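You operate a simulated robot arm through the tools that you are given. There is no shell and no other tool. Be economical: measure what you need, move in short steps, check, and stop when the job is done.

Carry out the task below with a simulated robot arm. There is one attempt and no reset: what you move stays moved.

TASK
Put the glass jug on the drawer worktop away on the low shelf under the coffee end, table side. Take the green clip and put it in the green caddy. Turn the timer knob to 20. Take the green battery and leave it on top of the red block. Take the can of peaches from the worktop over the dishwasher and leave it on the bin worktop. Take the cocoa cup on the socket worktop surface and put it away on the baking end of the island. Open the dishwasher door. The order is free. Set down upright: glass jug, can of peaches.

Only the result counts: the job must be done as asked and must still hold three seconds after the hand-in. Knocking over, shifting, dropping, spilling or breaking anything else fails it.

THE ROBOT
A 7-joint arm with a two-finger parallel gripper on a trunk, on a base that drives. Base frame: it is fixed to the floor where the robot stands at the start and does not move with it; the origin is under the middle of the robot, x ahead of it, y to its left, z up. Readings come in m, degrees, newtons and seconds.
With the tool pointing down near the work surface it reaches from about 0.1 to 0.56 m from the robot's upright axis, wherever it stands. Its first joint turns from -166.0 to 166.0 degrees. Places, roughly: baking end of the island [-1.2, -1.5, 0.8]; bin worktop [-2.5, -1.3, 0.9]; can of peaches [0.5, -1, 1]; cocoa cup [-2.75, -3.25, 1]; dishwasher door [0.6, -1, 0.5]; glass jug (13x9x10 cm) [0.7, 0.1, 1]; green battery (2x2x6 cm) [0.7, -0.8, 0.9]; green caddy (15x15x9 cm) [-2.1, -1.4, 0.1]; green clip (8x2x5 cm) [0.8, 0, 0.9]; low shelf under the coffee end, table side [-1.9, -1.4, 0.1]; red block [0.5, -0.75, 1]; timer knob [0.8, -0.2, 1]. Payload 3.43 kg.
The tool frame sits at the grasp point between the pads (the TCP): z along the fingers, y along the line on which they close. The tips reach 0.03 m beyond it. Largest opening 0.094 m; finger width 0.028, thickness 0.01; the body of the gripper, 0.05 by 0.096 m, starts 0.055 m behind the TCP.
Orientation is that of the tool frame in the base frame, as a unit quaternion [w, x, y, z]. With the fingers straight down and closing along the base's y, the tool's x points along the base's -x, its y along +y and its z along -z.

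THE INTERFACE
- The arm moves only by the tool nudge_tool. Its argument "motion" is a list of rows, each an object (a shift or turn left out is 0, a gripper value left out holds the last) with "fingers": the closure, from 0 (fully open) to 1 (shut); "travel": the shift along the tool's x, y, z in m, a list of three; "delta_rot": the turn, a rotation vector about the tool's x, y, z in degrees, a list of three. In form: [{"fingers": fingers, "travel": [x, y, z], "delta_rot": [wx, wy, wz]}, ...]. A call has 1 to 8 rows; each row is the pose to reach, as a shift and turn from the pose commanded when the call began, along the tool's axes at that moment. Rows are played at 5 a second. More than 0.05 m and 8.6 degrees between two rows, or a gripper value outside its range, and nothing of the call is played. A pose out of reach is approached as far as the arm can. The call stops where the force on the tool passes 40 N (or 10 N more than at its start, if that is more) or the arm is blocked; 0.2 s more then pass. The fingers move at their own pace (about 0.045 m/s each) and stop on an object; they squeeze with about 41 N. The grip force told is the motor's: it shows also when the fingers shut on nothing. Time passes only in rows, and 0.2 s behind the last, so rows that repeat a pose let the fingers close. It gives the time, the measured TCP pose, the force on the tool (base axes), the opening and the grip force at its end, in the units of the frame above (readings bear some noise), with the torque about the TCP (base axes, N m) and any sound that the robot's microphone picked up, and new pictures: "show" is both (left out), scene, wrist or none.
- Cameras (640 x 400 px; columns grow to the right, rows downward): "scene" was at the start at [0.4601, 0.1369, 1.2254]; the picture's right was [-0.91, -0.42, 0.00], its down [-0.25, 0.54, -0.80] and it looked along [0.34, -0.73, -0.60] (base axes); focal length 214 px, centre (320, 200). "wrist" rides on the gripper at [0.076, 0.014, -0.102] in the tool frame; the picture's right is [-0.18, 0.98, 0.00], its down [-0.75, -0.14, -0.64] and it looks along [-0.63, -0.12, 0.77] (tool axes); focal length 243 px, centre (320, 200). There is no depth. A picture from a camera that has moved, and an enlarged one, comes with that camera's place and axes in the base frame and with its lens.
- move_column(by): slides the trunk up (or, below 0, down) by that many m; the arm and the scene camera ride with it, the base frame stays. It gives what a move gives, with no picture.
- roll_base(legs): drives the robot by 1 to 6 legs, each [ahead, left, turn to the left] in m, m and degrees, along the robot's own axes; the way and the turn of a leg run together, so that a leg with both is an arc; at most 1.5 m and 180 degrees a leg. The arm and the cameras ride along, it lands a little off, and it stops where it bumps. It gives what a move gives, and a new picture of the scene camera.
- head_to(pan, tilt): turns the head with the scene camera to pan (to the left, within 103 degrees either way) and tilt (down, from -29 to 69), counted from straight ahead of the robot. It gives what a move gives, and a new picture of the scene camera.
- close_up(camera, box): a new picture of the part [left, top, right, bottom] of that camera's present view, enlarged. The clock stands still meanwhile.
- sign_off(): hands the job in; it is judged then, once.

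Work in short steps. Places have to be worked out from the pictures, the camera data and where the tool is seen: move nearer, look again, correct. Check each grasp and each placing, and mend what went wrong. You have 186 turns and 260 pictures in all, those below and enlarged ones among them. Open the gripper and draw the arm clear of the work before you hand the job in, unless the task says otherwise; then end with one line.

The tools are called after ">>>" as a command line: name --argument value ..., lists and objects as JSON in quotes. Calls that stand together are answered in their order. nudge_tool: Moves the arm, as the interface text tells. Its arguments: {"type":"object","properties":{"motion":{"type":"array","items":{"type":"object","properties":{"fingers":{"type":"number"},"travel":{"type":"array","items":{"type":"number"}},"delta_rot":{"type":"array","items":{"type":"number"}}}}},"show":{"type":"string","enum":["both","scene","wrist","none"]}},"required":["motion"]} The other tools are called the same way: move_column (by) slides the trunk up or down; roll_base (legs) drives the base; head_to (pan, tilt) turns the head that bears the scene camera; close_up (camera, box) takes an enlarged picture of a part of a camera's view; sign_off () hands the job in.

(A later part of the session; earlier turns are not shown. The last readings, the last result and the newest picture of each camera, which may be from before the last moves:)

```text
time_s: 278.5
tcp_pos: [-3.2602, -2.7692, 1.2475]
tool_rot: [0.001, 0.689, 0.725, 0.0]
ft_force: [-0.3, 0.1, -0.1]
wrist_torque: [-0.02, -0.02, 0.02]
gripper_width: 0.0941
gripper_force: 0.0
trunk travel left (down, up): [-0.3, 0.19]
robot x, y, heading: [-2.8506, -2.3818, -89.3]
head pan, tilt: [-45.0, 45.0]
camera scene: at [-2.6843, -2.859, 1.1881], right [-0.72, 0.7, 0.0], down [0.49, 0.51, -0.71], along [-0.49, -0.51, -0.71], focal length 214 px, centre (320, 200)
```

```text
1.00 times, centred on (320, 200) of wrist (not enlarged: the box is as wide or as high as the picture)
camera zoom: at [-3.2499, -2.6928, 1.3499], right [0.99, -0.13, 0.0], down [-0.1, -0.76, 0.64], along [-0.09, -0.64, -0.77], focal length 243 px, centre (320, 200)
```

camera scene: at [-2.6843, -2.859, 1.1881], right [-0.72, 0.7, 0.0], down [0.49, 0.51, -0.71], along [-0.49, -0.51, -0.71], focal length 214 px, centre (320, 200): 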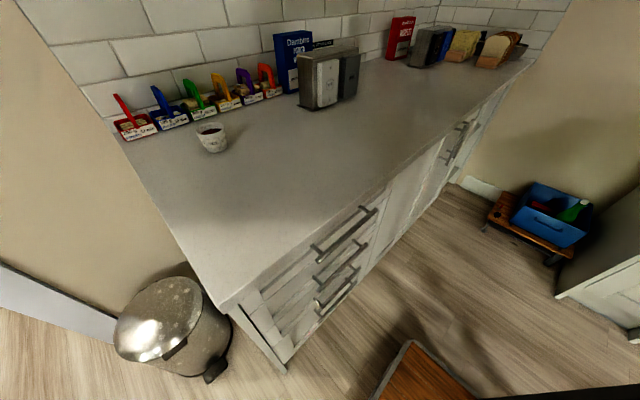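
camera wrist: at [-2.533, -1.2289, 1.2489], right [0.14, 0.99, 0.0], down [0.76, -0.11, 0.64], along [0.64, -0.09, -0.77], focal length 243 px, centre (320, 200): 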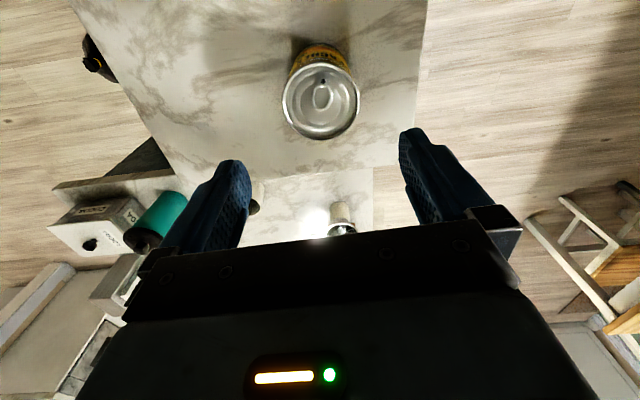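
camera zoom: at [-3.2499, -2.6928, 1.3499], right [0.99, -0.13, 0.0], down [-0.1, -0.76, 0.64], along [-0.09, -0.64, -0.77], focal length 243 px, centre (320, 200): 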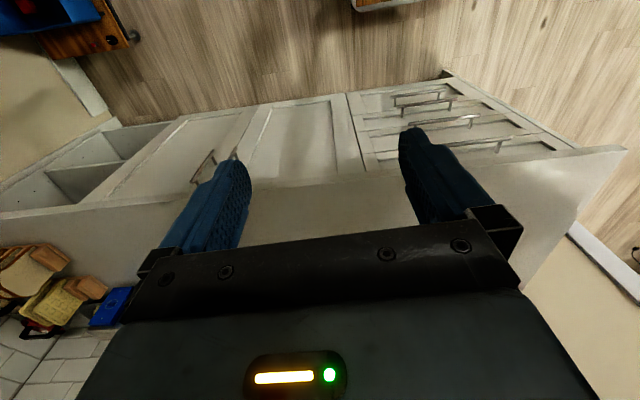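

The base was stopped moving left; I look at what's there on the left.

>>> head_to --pan 103 --tilt 45

```text
time_s: 280.9
tcp_pos: [-3.2597, -2.7709, 1.2471]
tool_rot: [0.001, 0.689, 0.725, -0.001]
ft_force: [-0.1, -0.3, 0.2]
wrist_torque: [0.0, -0.01, 0.04]
gripper_width: 0.094
gripper_force: 0.0
trunk travel left (down, up): [-0.3, 0.19]
robot x, y, heading: [-2.8509, -2.3813, -89.4]
head pan, tilt: [103.0, 45.0]
camera scene: at [-2.5485, -2.7816, 1.1881], right [0.24, -0.97, 0.0], down [-0.69, -0.17, -0.71], along [0.69, 0.17, -0.71], focal length 214 px, centre (320, 200)
```

scene: 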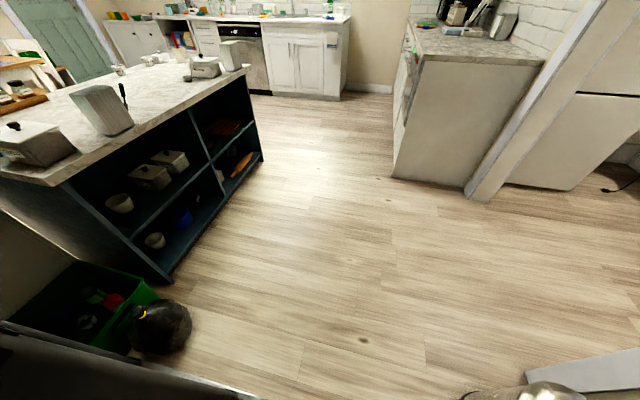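

Zoom on the object near the platform's corner.

>>> close_up --camera "scene" --box '[0, 240, 260, 400]'

```text
2.46 times, centred on (130, 320) of scene
camera zoom: at [-2.5485, -2.7816, 1.1881], right [0.24, -0.97, 0.0], down [-0.69, -0.17, -0.71], along [0.69, 0.17, -0.71], focal length 528 px, centre (788, -95)
```

zoom: 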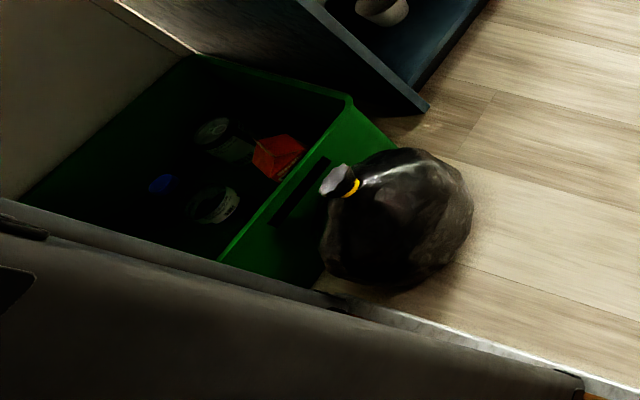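

It's a crate and a rubbish bag next to the bin; the platform just stopped at them. I back off, go ahead first, then left.

>>> roll_base --legs '[[0, -0.08, -0.6], [0.24, 0, 0], [0, 0.34, 0]]'

>>> head_to --pan -35 --tilt 40

>>> close_up --camera "wrist" --box '[0, 0, 640, 400]'

```text
time_s: 285.1
tcp_pos: [-3.003, -3.0075, 1.2484]
tool_rot: [0.0, 0.691, 0.723, 0.0]
ft_force: [0.0, 0.1, -0.1]
wrist_torque: [0.0, 0.03, -0.01]
gripper_width: 0.094
gripper_force: 0.0
trunk travel left (down, up): [-0.3, 0.19]
robot x, y, heading: [-2.5902, -2.6206, -89.5]
head pan, tilt: [103.0, 45.0]
camera scene: at [-2.2921, -3.0232, 1.1881], right [0.23, -0.97, 0.0], down [-0.69, -0.16, -0.71], along [0.69, 0.16, -0.71], focal length 214 px, centre (320, 200)
```

scene: 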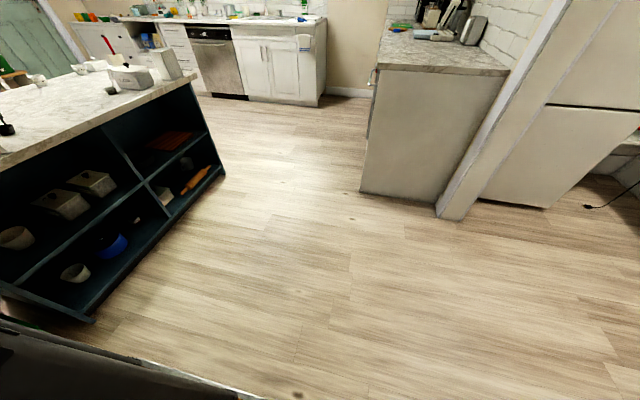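

```text
time_s: 287.3
tcp_pos: [-3.0027, -3.0075, 1.2469]
tool_rot: [0.0, 0.692, 0.722, -0.001]
ft_force: [0.3, 0.9, 0.1]
wrist_torque: [0.0, 0.0, -0.01]
gripper_width: 0.0941
gripper_force: 0.1
trunk travel left (down, up): [-0.3, 0.19]
robot x, y, heading: [-2.5942, -2.6212, -89.5]
head pan, tilt: [-35.0, 40.0]
camera scene: at [-2.4195, -3.1119, 1.1954], right [-0.82, 0.57, 0.0], down [0.36, 0.53, -0.77], along [-0.43, -0.63, -0.64], focal length 214 px, centre (320, 200)
```

scene: 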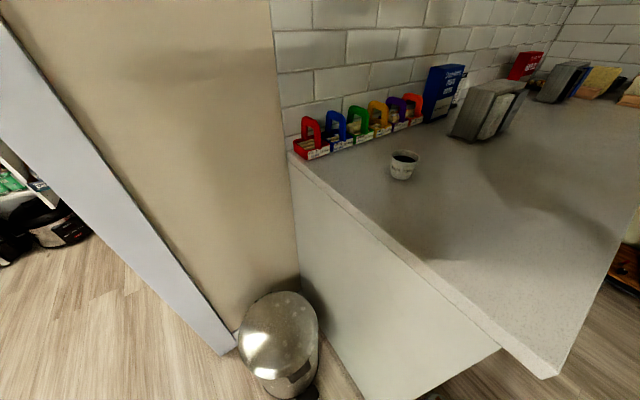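

```text
1.00 times, centred on (320, 200) of wrist (not enlarged: the box is as wide or as high as the picture)
camera zoom: at [-2.993, -2.9301, 1.3499], right [0.99, -0.14, 0.0], down [-0.11, -0.76, 0.64], along [-0.09, -0.64, -0.77], focal length 243 px, centre (320, 200)
```

zoom: 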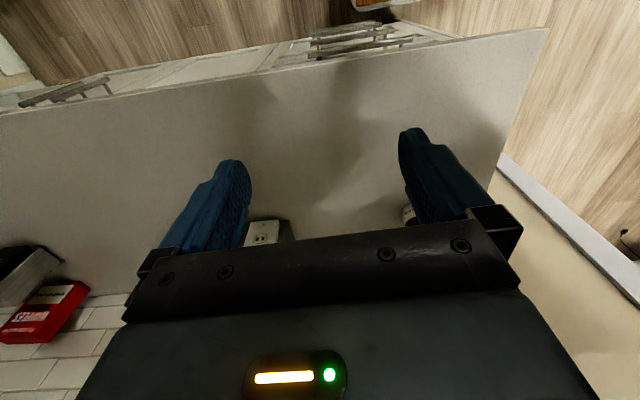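

Cup ≈[-2.82,-3.355]. I move the base 10 cm left for arm clearance, then bring the tool above the cup.

>>> roll_base --legs '[[0.01, 0.1, 0]]'

>>> nudge_tool --motion '[{"travel": [-0.043, 0.008, 0.015]}, {"travel": [-0.086, 0.016, 0.03]}, {"travel": [-0.13, 0.025, 0.045]}, {"travel": [-0.173, 0.034, 0.06]}, {"travel": [-0.216, 0.042, 0.075]}, {"travel": [-0.26, 0.051, 0.09]}, {"travel": [-0.303, 0.06, 0.105]}, {"travel": [-0.335, 0.068, 0.12]}]' --show "wrist"

```text
time_s: 288.5
tcp_pos: [-2.9046, -3.0169, 1.2482]
tool_rot: [0.001, 0.691, 0.723, -0.001]
ft_force: [-0.1, -0.2, 1.0]
wrist_torque: [0.0, 0.0, 0.02]
gripper_width: 0.0939
gripper_force: 0.1
trunk travel left (down, up): [-0.3, 0.19]
robot x, y, heading: [-2.493, -2.6316, -89.3]
head pan, tilt: [-35.0, 40.0]
camera scene: at [-2.32, -3.1209, 1.1954], right [-0.82, 0.57, 0.0], down [0.36, 0.53, -0.77], along [-0.43, -0.63, -0.64], focal length 214 px, centre (320, 200)
```

scene: 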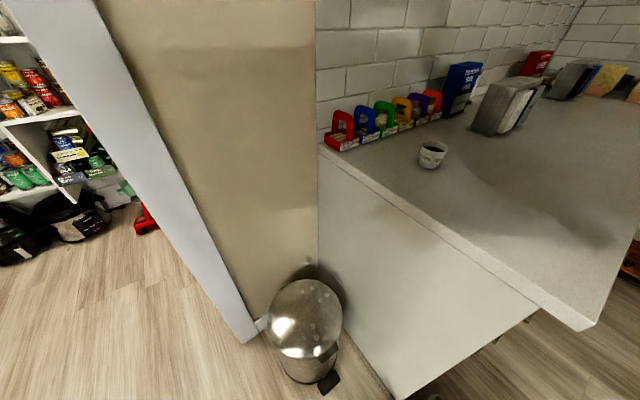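

```text
time_s: 290.3
tcp_pos: [-2.8207, -3.3512, 1.129]
tool_rot: [0.001, 0.691, 0.723, -0.001]
ft_force: [0.2, 0.2, -0.3]
wrist_torque: [-0.01, -0.03, 0.0]
gripper_width: 0.094
gripper_force: 0.0
trunk travel left (down, up): [-0.3, 0.19]
robot x, y, heading: [-2.4929, -2.6329, -90.0]
head pan, tilt: [-35.0, 40.0]
camera wrist: at [-2.8103, -3.2729, 1.2307], right [0.99, -0.14, 0.0], down [-0.11, -0.76, 0.64], along [-0.09, -0.64, -0.77], focal length 243 px, centre (320, 200)
```

wrist: 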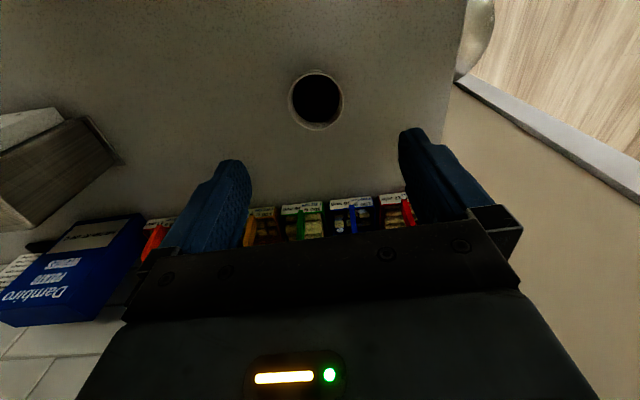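

Cup rim centre ≈[-2.827,-3.354], diameter ≈5.6 cm. I descend around it.

>>> nudge_tool --motion '[{"travel": [-0.0027, -0.006, 0.04]}, {"travel": [-0.0027, -0.006, 0.08]}, {"travel": [-0.0027, -0.006, 0.12]}, {"travel": [-0.0027, -0.006, 0.15]}, {"travel": [-0.0027, -0.006, 0.162]}]' --show "wrist"

```text
time_s: 291.5
tcp_pos: [-2.8262, -3.3516, 0.9666]
tool_rot: [0.001, 0.691, 0.723, 0.0]
ft_force: [-0.5, -0.3, -0.3]
wrist_torque: [0.03, 0.03, 0.02]
gripper_width: 0.094
gripper_force: 0.0
trunk travel left (down, up): [-0.3, 0.19]
robot x, y, heading: [-2.4905, -2.6335, -89.8]
head pan, tilt: [-35.0, 40.0]
camera wrist: at [-2.816, -3.2748, 1.0686], right [0.99, -0.14, 0.0], down [-0.11, -0.76, 0.64], along [-0.09, -0.64, -0.77], focal length 243 px, centre (320, 200)
```

wrist: 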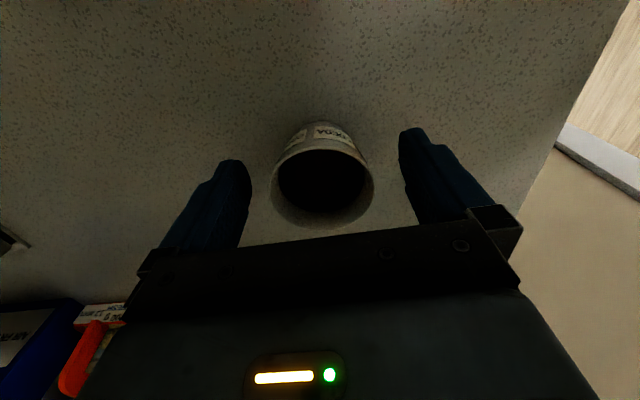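

Rim at z≈0.955. I lower another 1.2 cm and close just onto it.

>>> nudge_tool --motion '[{"travel": [0, 0, 0.012]}, {"travel": [0, 0, 0.012], "fingers": 0.42}, {"travel": [0, 0, 0.012], "fingers": 0.42}, {"travel": [0, 0, 0.012], "fingers": 0.42}]' --show "none"

```text
time_s: 292.5
tcp_pos: [-2.8261, -3.3521, 0.9551]
tool_rot: [0.001, 0.691, 0.722, 0.0]
ft_force: [-0.3, 0.1, 0.6]
wrist_torque: [0.06, 0.02, 0.02]
gripper_width: 0.0649
gripper_force: 37.5
trunk travel left (down, up): [-0.3, 0.19]
robot x, y, heading: [-2.4905, -2.6346, -89.5]
head pan, tilt: [-35.0, 40.0]
```

Gripped at 6.5 cm, no snap. I lift.

>>> nudge_tool --motion '[{"travel": [0, 0, -0.02]}, {"travel": [0, 0, -0.055]}, {"travel": [0, 0, -0.095]}, {"travel": [0, 0, -0.135]}, {"travel": [0, 0, -0.175]}, {"travel": [0, 0, -0.215]}]' --show "wrist"

```text
time_s: 293.9
tcp_pos: [-2.8275, -3.3521, 1.168]
tool_rot: [0.001, 0.691, 0.723, -0.001]
ft_force: [0.3, 0.4, -1.3]
wrist_torque: [0.01, 0.02, 0.01]
gripper_width: 0.0647
gripper_force: 40.9
trunk travel left (down, up): [-0.3, 0.19]
robot x, y, heading: [-2.4875, -2.6338, -89.5]
head pan, tilt: [-35.0, 40.0]
camera wrist: at [-2.8162, -3.2753, 1.2709], right [0.99, -0.14, 0.0], down [-0.11, -0.76, 0.64], along [-0.09, -0.64, -0.77], focal length 243 px, centre (320, 200)
```

wrist: 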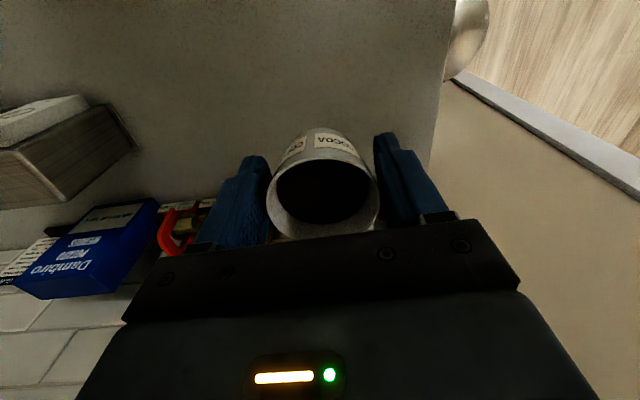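

Cup held. I retract over the robot and drive to the far side of the island, facing it.

>>> nudge_tool --motion '[{"travel": [0.043, -0.008, -0.008]}, {"travel": [0.086, -0.016, -0.016]}, {"travel": [0.13, -0.025, -0.024]}, {"travel": [0.173, -0.034, -0.03]}, {"travel": [0.216, -0.042, -0.036]}, {"travel": [0.26, -0.051, -0.042]}, {"travel": [0.303, -0.06, -0.048]}, {"travel": [0.33, -0.068, -0.05]}]' --show "none"

>>> roll_base --legs '[[-0.07, 0, 0], [0, 0.75, 0], [0, 0, 179.5]]'

>>> head_to --pan -20 --tilt 25

```text
time_s: 295.7
tcp_pos: [-2.9095, -3.0253, 1.2185]
tool_rot: [0.001, 0.69, 0.724, -0.002]
ft_force: [0.9, -0.6, -1.0]
wrist_torque: [0.02, -0.01, 0.0]
gripper_width: 0.0645
gripper_force: 40.3
trunk travel left (down, up): [-0.3, 0.19]
robot x, y, heading: [-2.4901, -2.6315, -89.4]
head pan, tilt: [-35.0, 40.0]
```

```text
time_s: 307.6
tcp_pos: [-1.3026, -2.1769, 1.2175]
tool_rot: [-0.001, 0.708, -0.707, 0.0]
ft_force: [-1.1, 0.3, -1.5]
wrist_torque: [-0.01, 0.0, 0.02]
gripper_width: 0.0645
gripper_force: 41.2
trunk travel left (down, up): [-0.3, 0.19]
robot x, y, heading: [-1.739, -2.5532, 88.0]
head pan, tilt: [-35.0, 40.0]
camera scene: at [-1.8854, -2.0534, 1.1954], right [0.8, -0.6, 0.0], down [-0.39, -0.51, -0.77], along [0.46, 0.61, -0.64], focal length 214 px, centre (320, 200)
```

scene: 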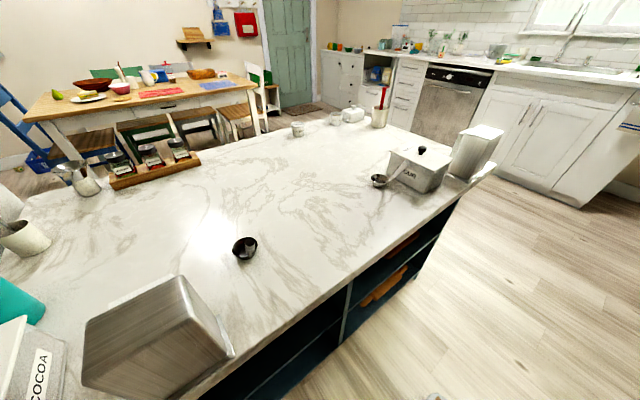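

```text
time_s: 308.4
tcp_pos: [-1.3023, -2.1763, 1.2186]
tool_rot: [-0.001, 0.708, -0.707, -0.001]
ft_force: [-0.2, -0.4, -1.1]
wrist_torque: [0.0, -0.01, -0.01]
gripper_width: 0.0645
gripper_force: 41.0
trunk travel left (down, up): [-0.3, 0.19]
robot x, y, heading: [-1.7377, -2.5502, 87.7]
head pan, tilt: [-20.0, 25.0]
camera scene: at [-1.9019, -2.0358, 1.2186], right [0.93, -0.38, 0.0], down [-0.16, -0.39, -0.91], along [0.34, 0.84, -0.42], focal length 214 px, centre (320, 200)
```

scene: 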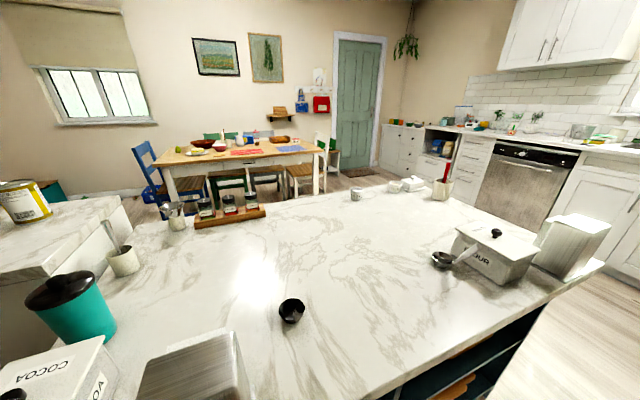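

The island top is z≈0.785, y −1.145…−1.89; the spot around [-1.2,-1.55] on the baking end is free. I move closer.

>>> roll_base --legs '[[0.3, -0.2, 2]]'

>>> close_up --camera "wrist" --box '[0, 0, 640, 400]'

```text
time_s: 310.7
tcp_pos: [-1.1174, -1.8648, 1.2175]
tool_rot: [-0.002, 0.722, -0.691, -0.001]
ft_force: [-0.3, -0.3, -1.7]
wrist_torque: [0.01, 0.0, 0.0]
gripper_width: 0.0647
gripper_force: 40.7
trunk travel left (down, up): [-0.3, 0.19]
robot x, y, heading: [-1.5367, -2.257, 90.1]
head pan, tilt: [-20.0, 25.0]
camera scene: at [-1.7212, -1.7491, 1.2187], right [0.94, -0.34, 0.0], down [-0.14, -0.4, -0.91], along [0.31, 0.85, -0.42], focal length 214 px, centre (320, 200)
```

scene: 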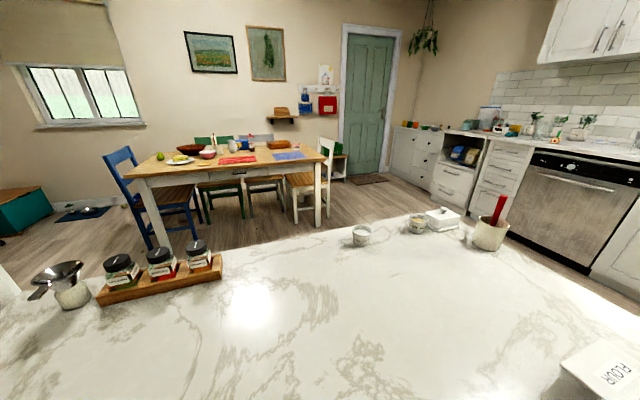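

```text
1.00 times, centred on (320, 200) of wrist (not enlarged: the box is as wide or as high as the picture)
camera zoom: at [-1.1278, -1.9413, 1.3201], right [-0.99, 0.14, 0.0], down [0.11, 0.76, 0.64], along [0.09, 0.64, -0.77], focal length 243 px, centre (320, 200)
```

zoom: 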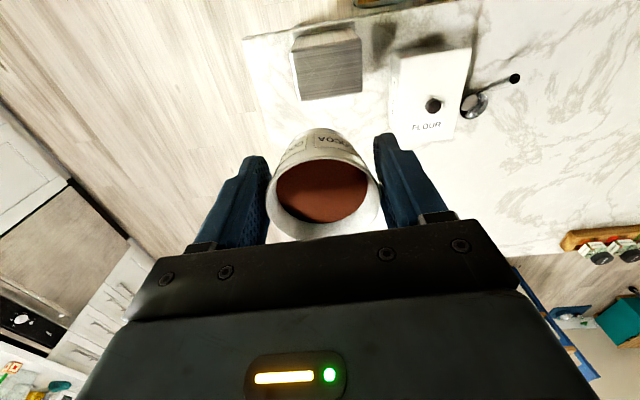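

The cup is level with cocoa inside. I extend over the free spot at [-1.2,-1.55].

>>> nudge_tool --motion '[{"travel": [-0.045, 0.01, 0]}, {"travel": [-0.09, 0.02, 0.01]}, {"travel": [-0.135, 0.03, 0.025]}, {"travel": [-0.18, 0.04, 0.04]}, {"travel": [-0.225, 0.05, 0.055]}, {"travel": [-0.27, 0.06, 0.07]}, {"travel": [-0.316, 0.069, 0.085]}, {"travel": [-0.318, 0.069, 0.13]}]' --show "both"

```text
time_s: 312.5
tcp_pos: [-1.1989, -1.5502, 1.0886]
tool_rot: [-0.001, 0.722, -0.692, -0.001]
ft_force: [0.6, 0.3, -1.2]
wrist_torque: [-0.03, -0.01, 0.01]
gripper_width: 0.0645
gripper_force: 40.8
trunk travel left (down, up): [-0.3, 0.19]
robot x, y, heading: [-1.535, -2.256, 90.3]
head pan, tilt: [-20.0, 25.0]
camera scene: at [-1.7214, -1.7493, 1.2188], right [0.94, -0.34, 0.0], down [-0.14, -0.4, -0.91], along [0.3, 0.85, -0.42], focal length 214 px, centre (320, 200)
camera wrist: at [-1.21, -1.627, 1.1911], right [-0.99, 0.14, 0.0], down [0.11, 0.76, 0.64], along [0.09, 0.64, -0.77], focal length 243 px, centre (320, 200)
```

scene: 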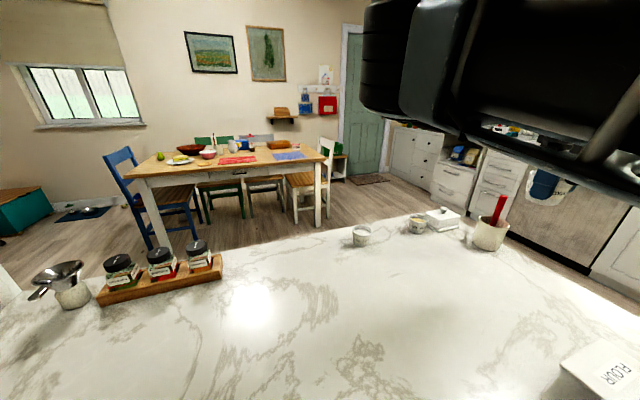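
wrist: 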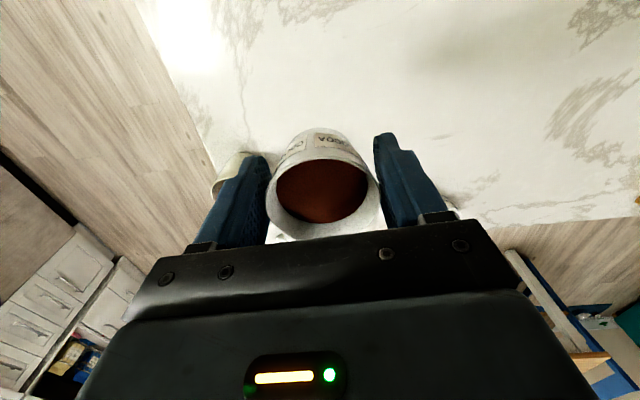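

Spot clear. I lower 19 cm, then feel for contact.

>>> nudge_tool --motion '[{"travel": [0, 0, 0.045]}, {"travel": [0, 0, 0.09]}, {"travel": [0, 0, 0.13]}, {"travel": [0, 0, 0.165]}, {"travel": [0, 0, 0.19]}]' --show "wrist"

>>> close_up --camera "scene" --box '[400, 180, 640, 400]'

```text
time_s: 313.7
tcp_pos: [-1.1983, -1.5489, 0.8967]
tool_rot: [-0.002, 0.721, -0.692, -0.001]
ft_force: [0.4, -0.8, -0.7]
wrist_torque: [-0.01, 0.04, 0.0]
gripper_width: 0.064
gripper_force: 40.6
trunk travel left (down, up): [-0.3, 0.19]
robot x, y, heading: [-1.5372, -2.2552, 90.2]
head pan, tilt: [-20.0, 25.0]
camera wrist: at [-1.2104, -1.6262, 1.0002], right [-0.99, 0.14, 0.0], down [0.11, 0.76, 0.64], along [0.09, 0.64, -0.76], focal length 243 px, centre (320, 200)
```

wrist: 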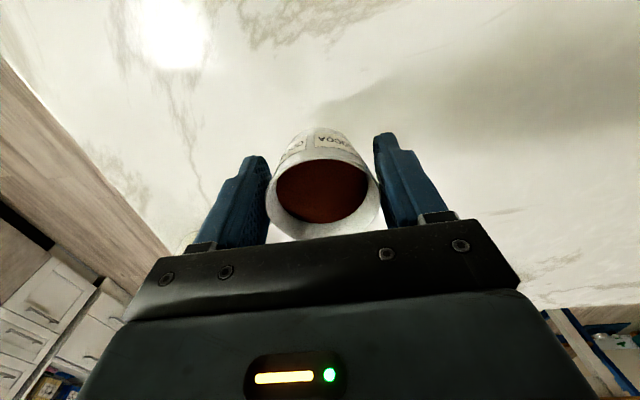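

```text
1.82 times, centred on (520, 290) of scene
camera zoom: at [-1.7213, -1.7491, 1.2187], right [0.94, -0.34, 0.0], down [-0.14, -0.4, -0.91], along [0.31, 0.85, -0.42], focal length 390 px, centre (-44, 36)
```

zoom: 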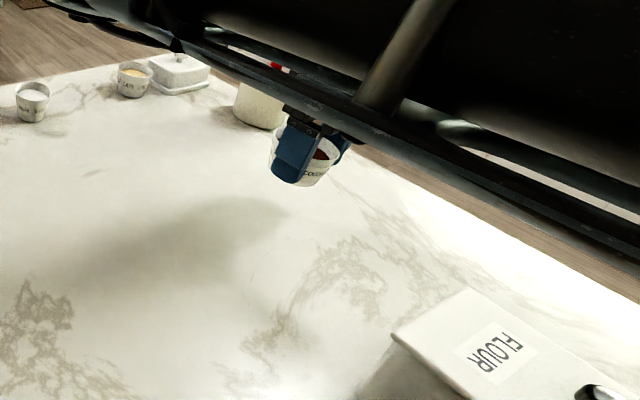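

Still above the surface. I continue lowering in small rows.

>>> nudge_tool --motion '[{"travel": [0, 0, 0.012]}, {"travel": [0, 0, 0.024]}]' --show "none"

>>> nudge_tool --motion '[{"travel": [0, 0, 0.01]}, {"travel": [0, 0, 0.018]}]' --show "wrist"

```text
time_s: 314.3
tcp_pos: [-1.2002, -1.5494, 0.8743]
tool_rot: [-0.001, 0.722, -0.692, -0.001]
ft_force: [0.4, -0.5, -0.8]
wrist_torque: [-0.01, 0.01, -0.01]
gripper_width: 0.0644
gripper_force: 40.7
trunk travel left (down, up): [-0.3, 0.19]
robot x, y, heading: [-1.5372, -2.2548, 90.0]
head pan, tilt: [-20.0, 25.0]
```

```text
time_s: 314.9
tcp_pos: [-1.1998, -1.5491, 0.8561]
tool_rot: [-0.001, 0.723, -0.691, -0.001]
ft_force: [0.2, 0.2, -1.4]
wrist_torque: [-0.01, 0.01, -0.03]
gripper_width: 0.0645
gripper_force: 41.2
trunk travel left (down, up): [-0.3, 0.19]
robot x, y, heading: [-1.535, -2.2559, 90.2]
head pan, tilt: [-20.0, 25.0]
camera wrist: at [-1.2106, -1.6254, 0.958], right [-0.99, 0.14, 0.0], down [0.11, 0.76, 0.64], along [0.09, 0.64, -0.77], focal length 243 px, centre (320, 200)
```

wrist: 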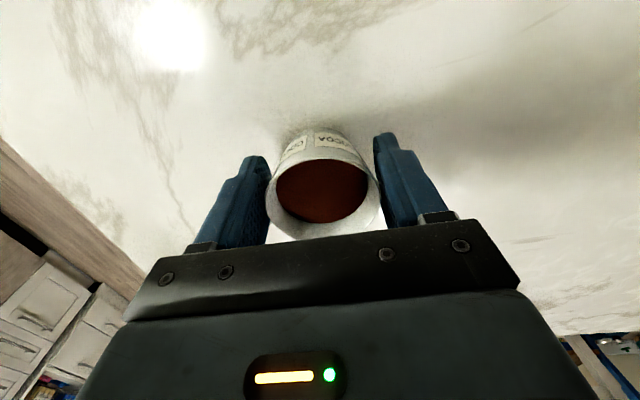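

Shadow closing in beneath the cup. A few more millimetres at a time.

>>> nudge_tool --motion '[{"travel": [0, 0, 0.004]}, {"travel": [0, 0, 0.008]}]' --show "none"

>>> nudge_tool --motion '[{"travel": [0, 0, 0.003]}, {"travel": [0, 0, 0.006]}]' --show "none"

>>> nudge_tool --motion '[{"travel": [0, 0, 0.002]}, {"travel": [0, 0, 0.004]}]' --show "none"

```text
time_s: 315.5
tcp_pos: [-1.1985, -1.5487, 0.8485]
tool_rot: [-0.001, 0.722, -0.692, -0.001]
ft_force: [0.1, -0.9, -1.0]
wrist_torque: [-0.04, 0.0, 0.04]
gripper_width: 0.0645
gripper_force: 40.8
trunk travel left (down, up): [-0.3, 0.19]
robot x, y, heading: [-1.5405, -2.2579, 90.4]
head pan, tilt: [-20.0, 25.0]
```

```text
time_s: 316.1
tcp_pos: [-1.2001, -1.5495, 0.8448]
tool_rot: [-0.002, 0.722, -0.692, -0.001]
ft_force: [-5.8, -2.9, 17.6]
wrist_torque: [-0.02, 0.25, 0.05]
gripper_width: 0.0643
gripper_force: 41.1
trunk travel left (down, up): [-0.3, 0.19]
robot x, y, heading: [-1.5376, -2.2564, 90.3]
head pan, tilt: [-20.0, 25.0]
```

```text
time_s: 316.7
tcp_pos: [-1.2011, -1.5471, 0.839]
tool_rot: [-0.002, 0.722, -0.692, -0.003]
ft_force: [-5.8, 7.0, 21.4]
wrist_torque: [0.48, 0.15, 0.07]
gripper_width: 0.064
gripper_force: 41.1
trunk travel left (down, up): [-0.3, 0.19]
robot x, y, heading: [-1.5356, -2.2554, 90.3]
head pan, tilt: [-20.0, 25.0]
```

In contact (≈21 N). I ease up slightly, open, and rise straight.

>>> nudge_tool --motion '[{"travel": [0, 0, -0.003]}, {"travel": [0, 0, -0.003], "fingers": 0.2}, {"travel": [0, 0, -0.003], "fingers": 0}, {"travel": [0, 0, -0.003]}, {"travel": [0, 0, -0.04]}, {"travel": [0, 0, -0.085]}, {"travel": [0, 0, -0.13]}, {"travel": [0, 0, -0.175]}]' --show "wrist"

```text
time_s: 318.5
tcp_pos: [-1.2002, -1.5484, 1.0132]
tool_rot: [-0.001, 0.723, -0.691, -0.001]
ft_force: [0.1, 0.1, -0.5]
wrist_torque: [0.0, 0.02, 0.01]
gripper_width: 0.0942
gripper_force: 0.0
trunk travel left (down, up): [-0.3, 0.19]
robot x, y, heading: [-1.5365, -2.2554, 89.9]
head pan, tilt: [-20.0, 25.0]
camera wrist: at [-1.2115, -1.6247, 1.1161], right [-0.99, 0.14, 0.0], down [0.11, 0.76, 0.64], along [0.09, 0.64, -0.77], focal length 243 px, centre (320, 200)
```

wrist: 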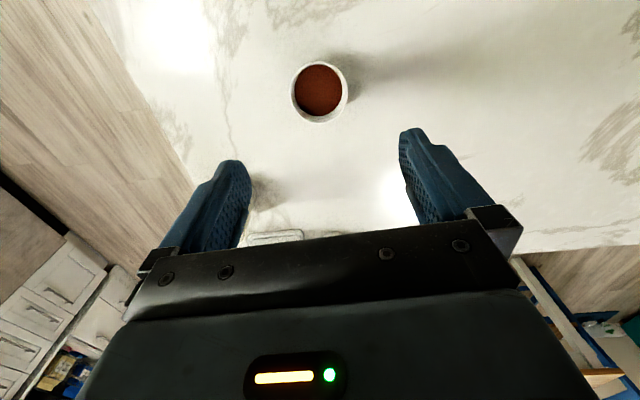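

The cocoa cup is placed upright. Next the jug: it holds liquid, so I'll use a horizontal side grasp with the low-elbow posture. First I retract the arm and back off to open floor.

>>> nudge_tool --motion '[{"travel": [0.02, -0.004, -0.043]}, {"travel": [0.045, -0.01, -0.084]}, {"travel": [0.08, -0.018, -0.117]}, {"travel": [0.118, -0.028, -0.147]}, {"travel": [0.16, -0.038, -0.17]}, {"travel": [0.205, -0.048, -0.187]}, {"travel": [0.25, -0.058, -0.2]}, {"travel": [0.296, -0.069, -0.207]}]' --show "none"

>>> roll_base --legs '[[-0.3, 0, 0]]'

```text
time_s: 320.3
tcp_pos: [-1.1174, -1.8402, 1.221]
tool_rot: [-0.001, 0.723, -0.691, 0.0]
ft_force: [0.1, 1.2, 0.1]
wrist_torque: [-0.05, -0.03, 0.0]
gripper_width: 0.0942
gripper_force: 0.0
trunk travel left (down, up): [-0.3, 0.19]
robot x, y, heading: [-1.5369, -2.2631, 90.5]
head pan, tilt: [-20.0, 25.0]
```

```text
time_s: 322.3
tcp_pos: [-1.1162, -2.1438, 1.2215]
tool_rot: [-0.001, 0.722, -0.692, -0.001]
ft_force: [0.0, 0.2, 0.3]
wrist_torque: [-0.01, 0.03, 0.02]
gripper_width: 0.0937
gripper_force: 0.1
trunk travel left (down, up): [-0.3, 0.19]
robot x, y, heading: [-1.5344, -2.5608, 90.4]
head pan, tilt: [-20.0, 25.0]
camera scene: at [-1.7189, -2.0512, 1.2187], right [0.94, -0.34, 0.0], down [-0.14, -0.4, -0.91], along [0.31, 0.85, -0.42], focal length 214 px, centre (320, 200)
```

scene: 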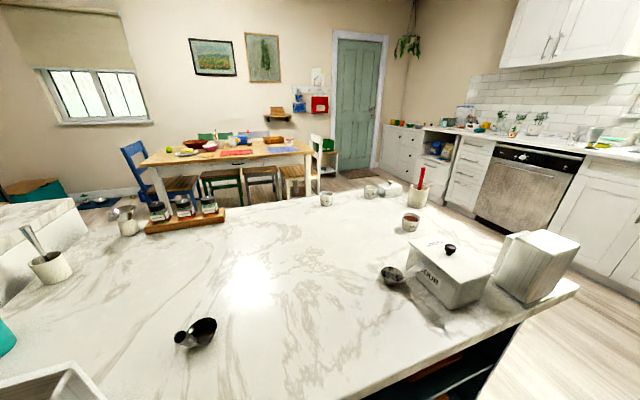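

I pitch the tool outward to ~26° below horizontal while raising (elbow still up).

>>> nudge_tool --motion '[{"travel": [0.007, -0.012, -0.022], "delta_rot": [8, 0, 0]}, {"travel": [0.014, -0.025, -0.045], "delta_rot": [16, 0, 0]}, {"travel": [0.021, -0.037, -0.067], "delta_rot": [24, 0, 0]}, {"travel": [0.028, -0.05, -0.09], "delta_rot": [32, 0, 0]}, {"travel": [0.035, -0.062, -0.112], "delta_rot": [40, 0, 0]}, {"travel": [0.042, -0.075, -0.135], "delta_rot": [48, 0, 0]}, {"travel": [0.05, -0.09, -0.157], "delta_rot": [56, 0, 0]}, {"travel": [0.057, -0.1, -0.18], "delta_rot": [64, 0, 0]}]' --show "none"

```text
time_s: 324.1
tcp_pos: [-1.0102, -2.1866, 1.395]
tool_rot: [-0.367, 0.622, -0.581, 0.376]
ft_force: [-0.4, 0.0, 0.3]
wrist_torque: [0.04, -0.02, -0.04]
gripper_width: 0.0941
gripper_force: 0.0
trunk travel left (down, up): [-0.3, 0.19]
robot x, y, heading: [-1.5345, -2.5628, 90.3]
head pan, tilt: [-20.0, 25.0]
```

Now lower it (elbow swings down) about 38 cm.

>>> nudge_tool --motion '[{"travel": [0, 0.04, 0.0264]}, {"travel": [0, 0.08, 0.0528]}, {"travel": [0, 0.12, 0.079]}, {"travel": [0, 0.16, 0.1055]}, {"travel": [0, 0.2, 0.132]}, {"travel": [0, 0.24, 0.158]}, {"travel": [0, 0.28, 0.185]}, {"travel": [0, 0.32, 0.211]}]' --show "none"

```text
time_s: 325.9
tcp_pos: [-0.9643, -2.194, 1.0207]
tool_rot: [-0.383, 0.612, -0.588, 0.365]
ft_force: [0.1, 0.0, 0.2]
wrist_torque: [0.02, 0.0, 0.01]
gripper_width: 0.0936
gripper_force: 0.1
trunk travel left (down, up): [-0.3, 0.19]
robot x, y, heading: [-1.5347, -2.5617, 90.2]
head pan, tilt: [-20.0, 25.0]
```

Continue down 24 cm while rolling the tool toward camera-up.

>>> nudge_tool --motion '[{"travel": [0, 0.027, 0.013], "delta_rot": [0, 0, -8.5]}, {"travel": [0, 0.054, 0.026], "delta_rot": [0, 0, -17]}, {"travel": [0, 0.081, 0.039], "delta_rot": [0, 0, -25.5]}, {"travel": [0, 0.108, 0.052], "delta_rot": [0, 0, -34]}, {"travel": [0, 0.135, 0.066], "delta_rot": [0, 0, -42.5]}, {"travel": [0, 0.162, 0.079], "delta_rot": [0, 0, -51]}, {"travel": [0, 0.189, 0.092], "delta_rot": [0, 0, -59.5]}, {"travel": [0, 0.216, 0.105], "delta_rot": [0, 0, -68]}]' --show "none"

```text
time_s: 327.7
tcp_pos: [-1.006, -2.1565, 0.7673]
tool_rot: [-0.143, 0.825, -0.196, 0.51]
ft_force: [-0.1, -0.9, 0.1]
wrist_torque: [0.03, -0.02, 0.05]
gripper_width: 0.0941
gripper_force: 0.0
out of reach, approached as far as the arm can: row 1, 2, 3, 4, 5, 6, 7, 8
trunk travel left (down, up): [-0.3, 0.19]
robot x, y, heading: [-1.5343, -2.5583, 90.1]
head pan, tilt: [-20.0, 25.0]
```

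Nearly there; finish the roll (−28°).

>>> nudge_tool --motion '[{"travel": [-0.005, 0.002, -0.011], "delta_rot": [0, 0, -7]}, {"travel": [-0.01, 0.004, -0.022], "delta_rot": [0, 0, -14]}, {"travel": [-0.015, 0.006, -0.033], "delta_rot": [0, 0, -21]}, {"travel": [-0.02, 0.009, -0.045], "delta_rot": [0, 0, -28]}]' --show "none"

>>> move_column --by 0.19

```text
time_s: 328.7
tcp_pos: [-1.0553, -2.1552, 0.767]
tool_rot: [-0.014, 0.847, 0.009, 0.531]
ft_force: [0.2, -0.2, -0.5]
wrist_torque: [0.01, 0.05, 0.01]
gripper_width: 0.0943
gripper_force: 0.1
trunk travel left (down, up): [-0.3, 0.19]
robot x, y, heading: [-1.5326, -2.5626, 90.3]
head pan, tilt: [-20.0, 25.0]
```

```text
time_s: 330.8
tcp_pos: [-1.0551, -2.154, 0.9578]
tool_rot: [-0.015, 0.847, 0.009, 0.531]
ft_force: [-0.5, -0.8, 0.3]
wrist_torque: [-0.01, -0.02, 0.0]
gripper_width: 0.0943
gripper_force: 0.0
trunk travel left (down, up): [-0.49, 0.0]
robot x, y, heading: [-1.5342, -2.5574, 90.1]
head pan, tilt: [-20.0, 25.0]
```

Posture is ready (horizontal grip, 26° down). I lift 6 cm and drive around the island to the jug.

>>> nudge_tool --motion '[{"travel": [0.027, 0, -0.013]}, {"travel": [0.054, 0, -0.026]}]' --show "none"

>>> roll_base --legs '[[0, -1.2, 0], [1.4, 0, 0], [1.3, 0, 0], [0, 0, -40]]'

>>> head_to --pan -85 --tilt 35

```text
time_s: 331.4
tcp_pos: [-1.0529, -2.1561, 1.0182]
tool_rot: [-0.015, 0.847, 0.009, 0.531]
ft_force: [-0.3, 0.0, 0.4]
wrist_torque: [0.04, 0.03, 0.03]
gripper_width: 0.0941
gripper_force: 0.0
trunk travel left (down, up): [-0.49, 0.0]
robot x, y, heading: [-1.5377, -2.561, 90.5]
head pan, tilt: [-20.0, 25.0]
```

```text
time_s: 352.1
tcp_pos: [0.2156, 0.1806, 1.0173]
tool_rot: [0.154, 0.806, -0.26, 0.509]
ft_force: [-0.2, 0.4, 1.0]
wrist_torque: [0.02, 0.03, 0.0]
gripper_width: 0.0942
gripper_force: 0.0
trunk travel left (down, up): [-0.49, 0.0]
robot x, y, heading: [-0.4128, 0.1421, 53.2]
head pan, tilt: [-20.0, 25.0]
camera scene: at [-0.254, 0.6641, 1.4087], right [0.55, -0.84, 0.0], down [-0.35, -0.23, -0.91], along [0.76, 0.5, -0.42], focal length 214 px, centre (320, 200)
```

scene: 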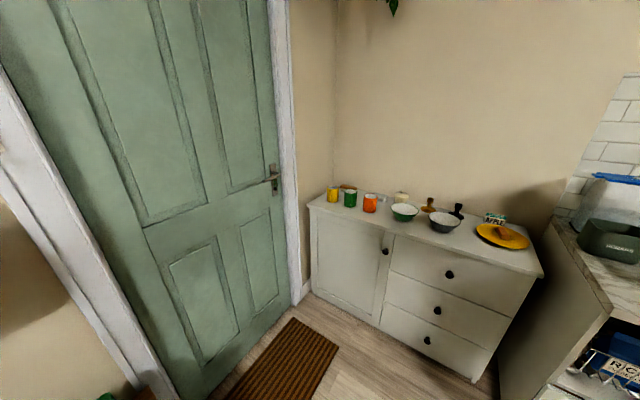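

```text
time_s: 353.4
tcp_pos: [0.2156, 0.1806, 1.0164]
tool_rot: [0.154, 0.806, -0.26, 0.509]
ft_force: [0.7, -0.5, -0.3]
wrist_torque: [-0.02, 0.0, -0.03]
gripper_width: 0.0939
gripper_force: 0.1
trunk travel left (down, up): [-0.49, 0.0]
robot x, y, heading: [-0.4136, 0.1452, 53.4]
head pan, tilt: [-85.0, 35.0]
camera scene: at [-0.2561, 0.5673, 1.3929], right [-0.53, -0.85, 0.0], down [-0.49, 0.3, -0.82], along [0.7, -0.43, -0.57], focal length 214 px, centre (320, 200)
```

scene: 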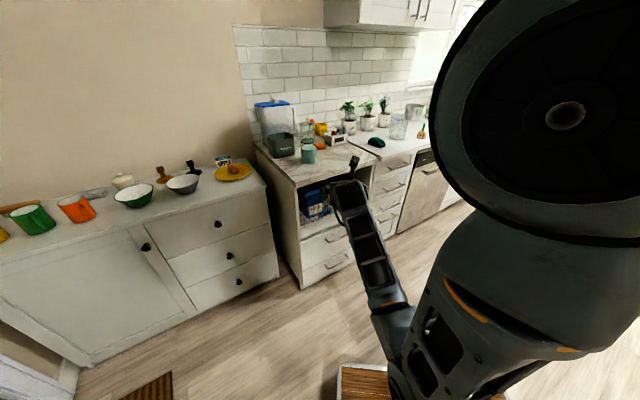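

I zoom in on the jug to confirm its handle direction.

>>> close_up --camera "scene" --box '[250, 100, 370, 200]'

>>> close_up --camera "wrist" --box '[0, 0, 640, 400]'

```text
4.00 times, centred on (310, 150) of scene
camera zoom: at [-0.2561, 0.5673, 1.3929], right [-0.53, -0.85, 0.0], down [-0.49, 0.3, -0.82], along [0.7, -0.43, -0.57], focal length 858 px, centre (360, 400)
```

zoom: 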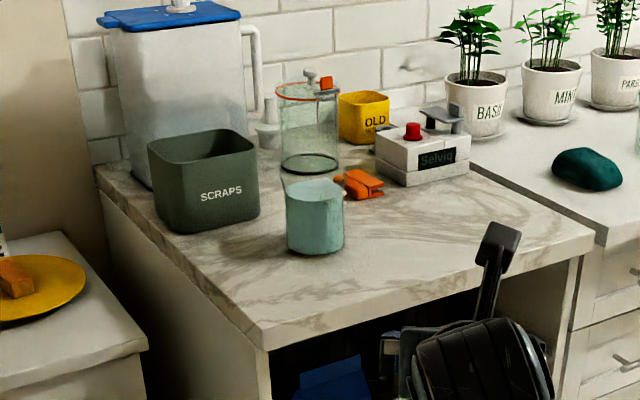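

```text
1.00 times, centred on (320, 200) of wrist (not enlarged: the box is as wide or as high as the picture)
camera zoom: at [0.1583, 0.2008, 1.1305], right [-0.63, -0.76, -0.18], down [-0.66, 0.64, -0.39], along [0.41, -0.13, -0.9], focal length 243 px, centre (320, 200)
```

zoom: 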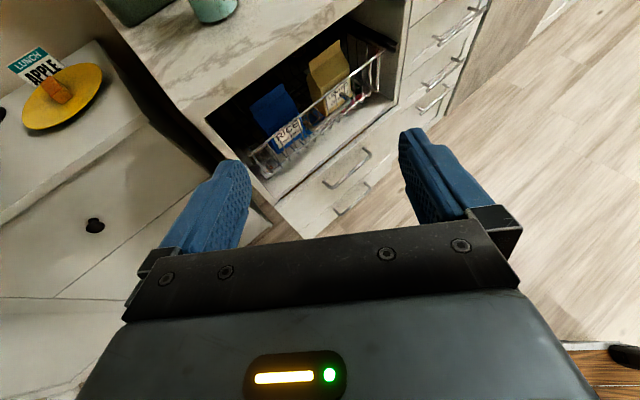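

Jug axis ≈[0.647,0.082]; tool azimuth −35° leaves the handle clear. I drive so the tool is 15 cm short of the jug.

>>> roll_base --legs '[[0.172, -0.256, 0]]'

>>> close_up --camera "wrist" --box '[0, 0, 640, 400]'

```text
time_s: 355.5
tcp_pos: [0.5306, 0.1584, 1.0176]
tool_rot: [0.156, 0.805, -0.263, 0.508]
ft_force: [-0.5, 0.3, -0.9]
wrist_torque: [-0.02, -0.03, -0.01]
gripper_width: 0.0937
gripper_force: 0.0
trunk travel left (down, up): [-0.49, 0.0]
robot x, y, heading: [-0.1019, 0.1319, 52.8]
head pan, tilt: [-85.0, 35.0]
camera scene: at [0.0606, 0.5504, 1.3929], right [-0.53, -0.85, 0.0], down [-0.48, 0.31, -0.82], along [0.69, -0.44, -0.57], focal length 214 px, centre (320, 200)
```

scene: 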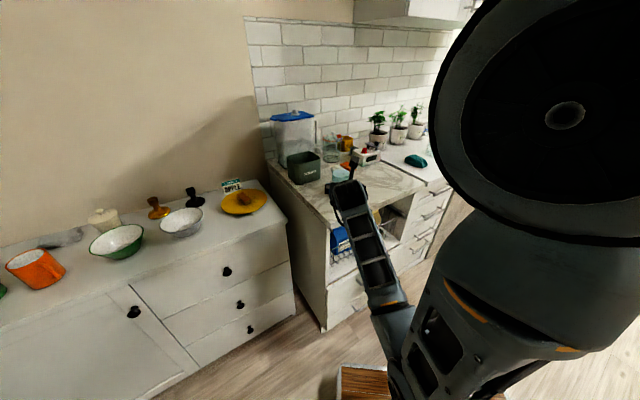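

```text
1.00 times, centred on (320, 200) of wrist (not enlarged: the box is as wide or as high as the picture)
camera zoom: at [0.4714, 0.1799, 1.1305], right [-0.64, -0.75, -0.18], down [-0.65, 0.65, -0.39], along [0.41, -0.13, -0.9], focal length 243 px, centre (320, 200)
```

zoom: 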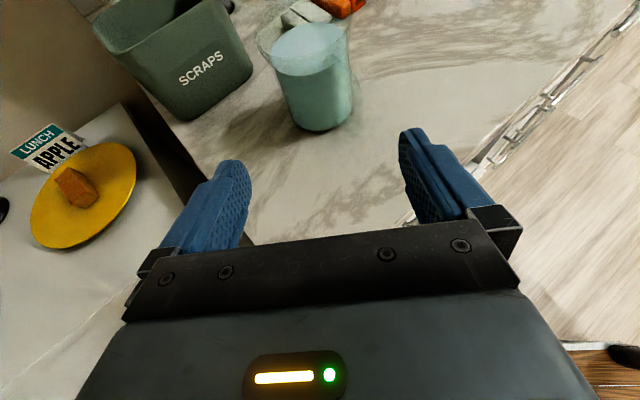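

Zoom to see the glass outline and the handle.

>>> close_up --camera "wrist" --box '[230, 10, 400, 150]'

```text
2.86 times, centred on (315, 80) of wrist
camera zoom: at [0.4714, 0.1799, 1.1305], right [-0.64, -0.75, -0.18], down [-0.65, 0.65, -0.39], along [0.41, -0.13, -0.9], focal length 693 px, centre (334, 543)
```

zoom: 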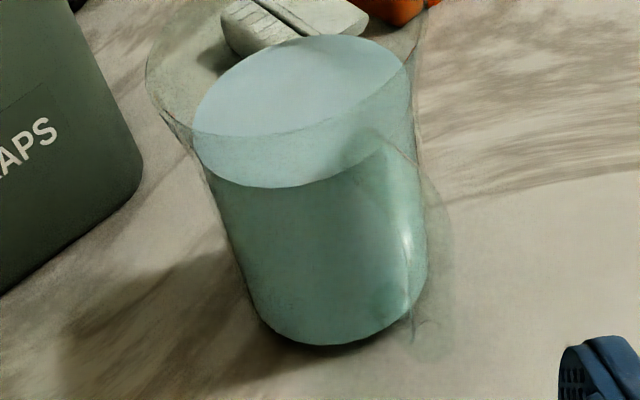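

The handle blocks a body grasp from this side, so I'll pinch the rim wall on the side away from the handle (one finger inside), with 45° pitch. I move above that wall point [0.670,0.115].

>>> nudge_tool --motion '[{"travel": [0.04, 0, -0.02], "fingers": 0.47}, {"travel": [0.085, 0, -0.041], "delta_rot": [0, -5, 0]}, {"travel": [0.107, -0.017, -0.002], "delta_rot": [0, -10, 0]}, {"travel": [0.128, -0.034, 0.039], "delta_rot": [0, -15, 0]}, {"travel": [0.15, -0.05, 0.08], "delta_rot": [0, -19.5, 0]}]' --show "wrist"

>>> close_up --camera "scene" --box '[280, 110, 400, 210]'

```text
time_s: 356.7
tcp_pos: [0.6658, 0.1174, 1.1155]
tool_rot: [0.109, 0.881, -0.285, 0.362]
ft_force: [-0.6, -0.8, 0.4]
wrist_torque: [0.02, -0.01, 0.01]
gripper_width: 0.05
gripper_force: 0.1
out of reach, approached as far as the arm can: row 2
trunk travel left (down, up): [-0.49, 0.0]
robot x, y, heading: [-0.104, 0.1336, 53.0]
head pan, tilt: [-85.0, 35.0]
camera wrist: at [0.6424, 0.1148, 1.242], right [-0.68, -0.72, -0.14], down [-0.72, 0.69, -0.07], along [0.15, 0.06, -0.99], focal length 243 px, centre (320, 200)
```

wrist: 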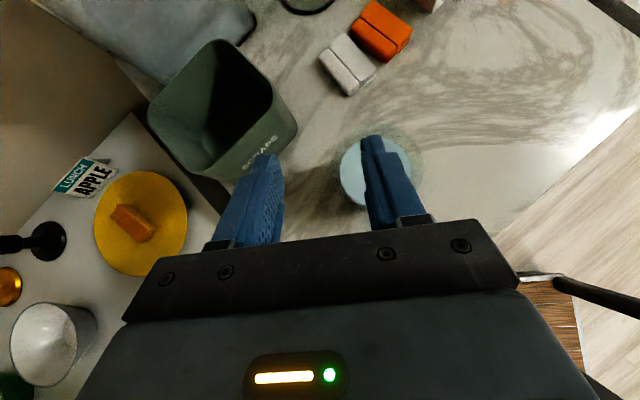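

```text
4.00 times, centred on (340, 160) of scene
camera zoom: at [0.0599, 0.5508, 1.3928], right [-0.53, -0.85, 0.0], down [-0.49, 0.31, -0.82], along [0.69, -0.44, -0.57], focal length 858 px, centre (240, 360)
```

zoom: 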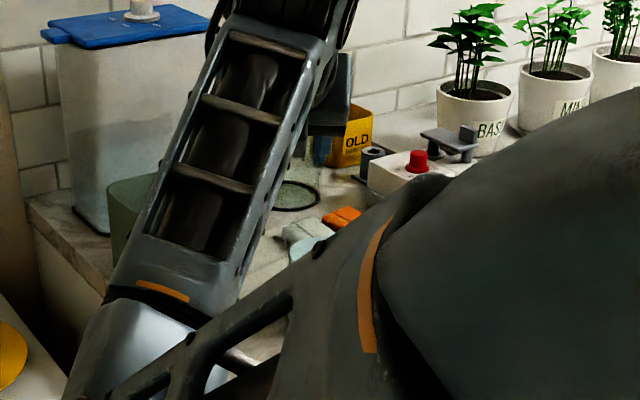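

The jug's centre is ≈[0.655,0.076]; the TCP is over the wall laterally and needs 1.5 cm forward. I descend.

>>> nudge_tool --motion '[{"travel": [-0.015, 0, 0.031]}, {"travel": [-0.035, 0, 0.054]}, {"travel": [-0.059, 0, 0.082]}]' --show "wrist"

```text
time_s: 357.5
tcp_pos: [0.6845, 0.1098, 1.0399]
tool_rot: [0.113, 0.875, -0.286, 0.374]
ft_force: [1.4, 0.2, 7.0]
wrist_torque: [-0.25, -0.04, 0.08]
gripper_width: 0.0496
gripper_force: 0.0
trunk travel left (down, up): [-0.49, 0.0]
robot x, y, heading: [-0.1011, 0.1311, 52.8]
head pan, tilt: [-85.0, 35.0]
stopped in row 3: the force on the tool passed its limit at 67 N (the readings are from after the stop); the commanded pose is now the measured one
camera wrist: at [0.6581, 0.1096, 1.165], right [-0.68, -0.72, -0.15], down [-0.72, 0.69, -0.1], along [0.17, 0.04, -0.98], focal length 243 px, centre (320, 200)
```

wrist: 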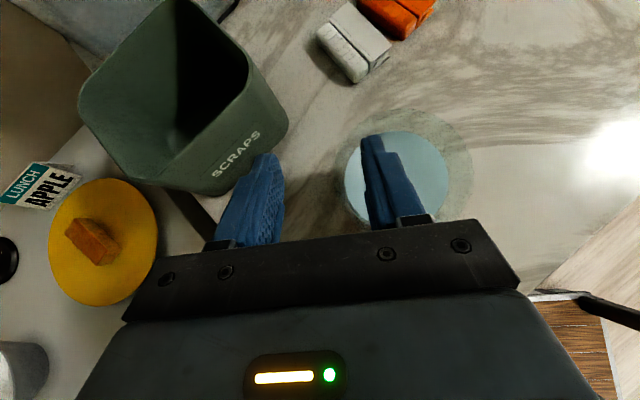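

Contact stopped the descent. I zoom to see which finger touched.

>>> close_up --camera "wrist" --box '[200, 90, 480, 250]'

```text
2.29 times, centred on (340, 170) of wrist
camera zoom: at [0.6581, 0.1096, 1.165], right [-0.68, -0.72, -0.15], down [-0.72, 0.69, -0.1], along [0.17, 0.04, -0.98], focal length 555 px, centre (274, 269)
```

zoom: 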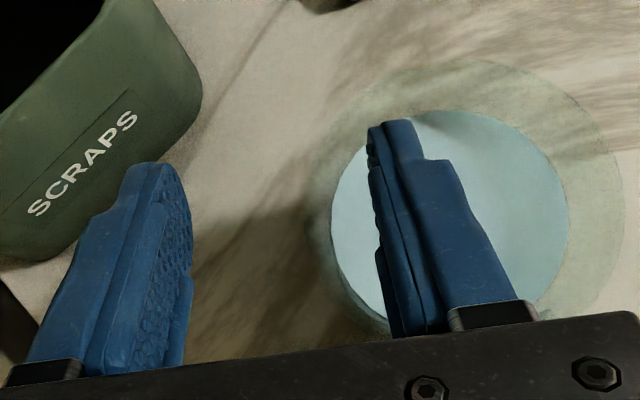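

The inside finger's tip met the sloping far wall. I back off 1.8 cm along the approach, shift 4 mm inward, and descend again.

>>> nudge_tool --motion '[{"travel": [0.0084, 0, -0.0086]}, {"travel": [-0.0045, 0.004, -0.0212]}, {"travel": [-0.0175, 0.004, -0.008]}, {"travel": [-0.0285, 0.004, 0.0035]}]' --show "wrist"

```text
time_s: 358.4
tcp_pos: [0.6687, 0.1179, 1.0388]
tool_rot: [0.115, 0.871, -0.283, 0.384]
ft_force: [1.4, -1.2, 10.4]
wrist_torque: [-0.35, -0.01, 0.1]
gripper_width: 0.0502
gripper_force: 0.2
trunk travel left (down, up): [-0.49, 0.0]
robot x, y, heading: [-0.1003, 0.1292, 52.5]
head pan, tilt: [-85.0, 35.0]
stopped in row 4: the force on the tool passed its limit at 57 N (the readings are from after the stop); the commanded pose is now the measured one
camera wrist: at [0.6405, 0.1188, 1.1642], right [-0.67, -0.72, -0.15], down [-0.71, 0.69, -0.12], along [0.19, 0.03, -0.98], focal length 243 px, centre (320, 200)
```

wrist: 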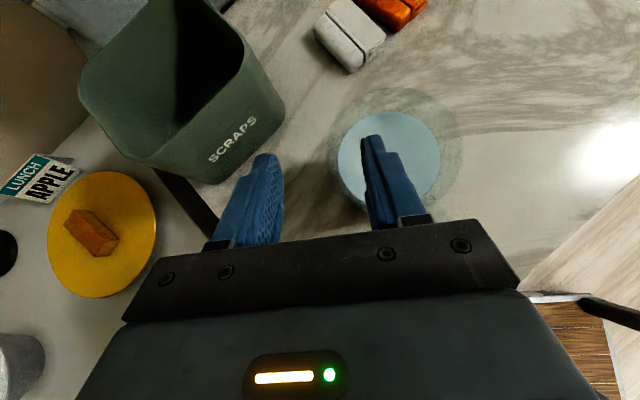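

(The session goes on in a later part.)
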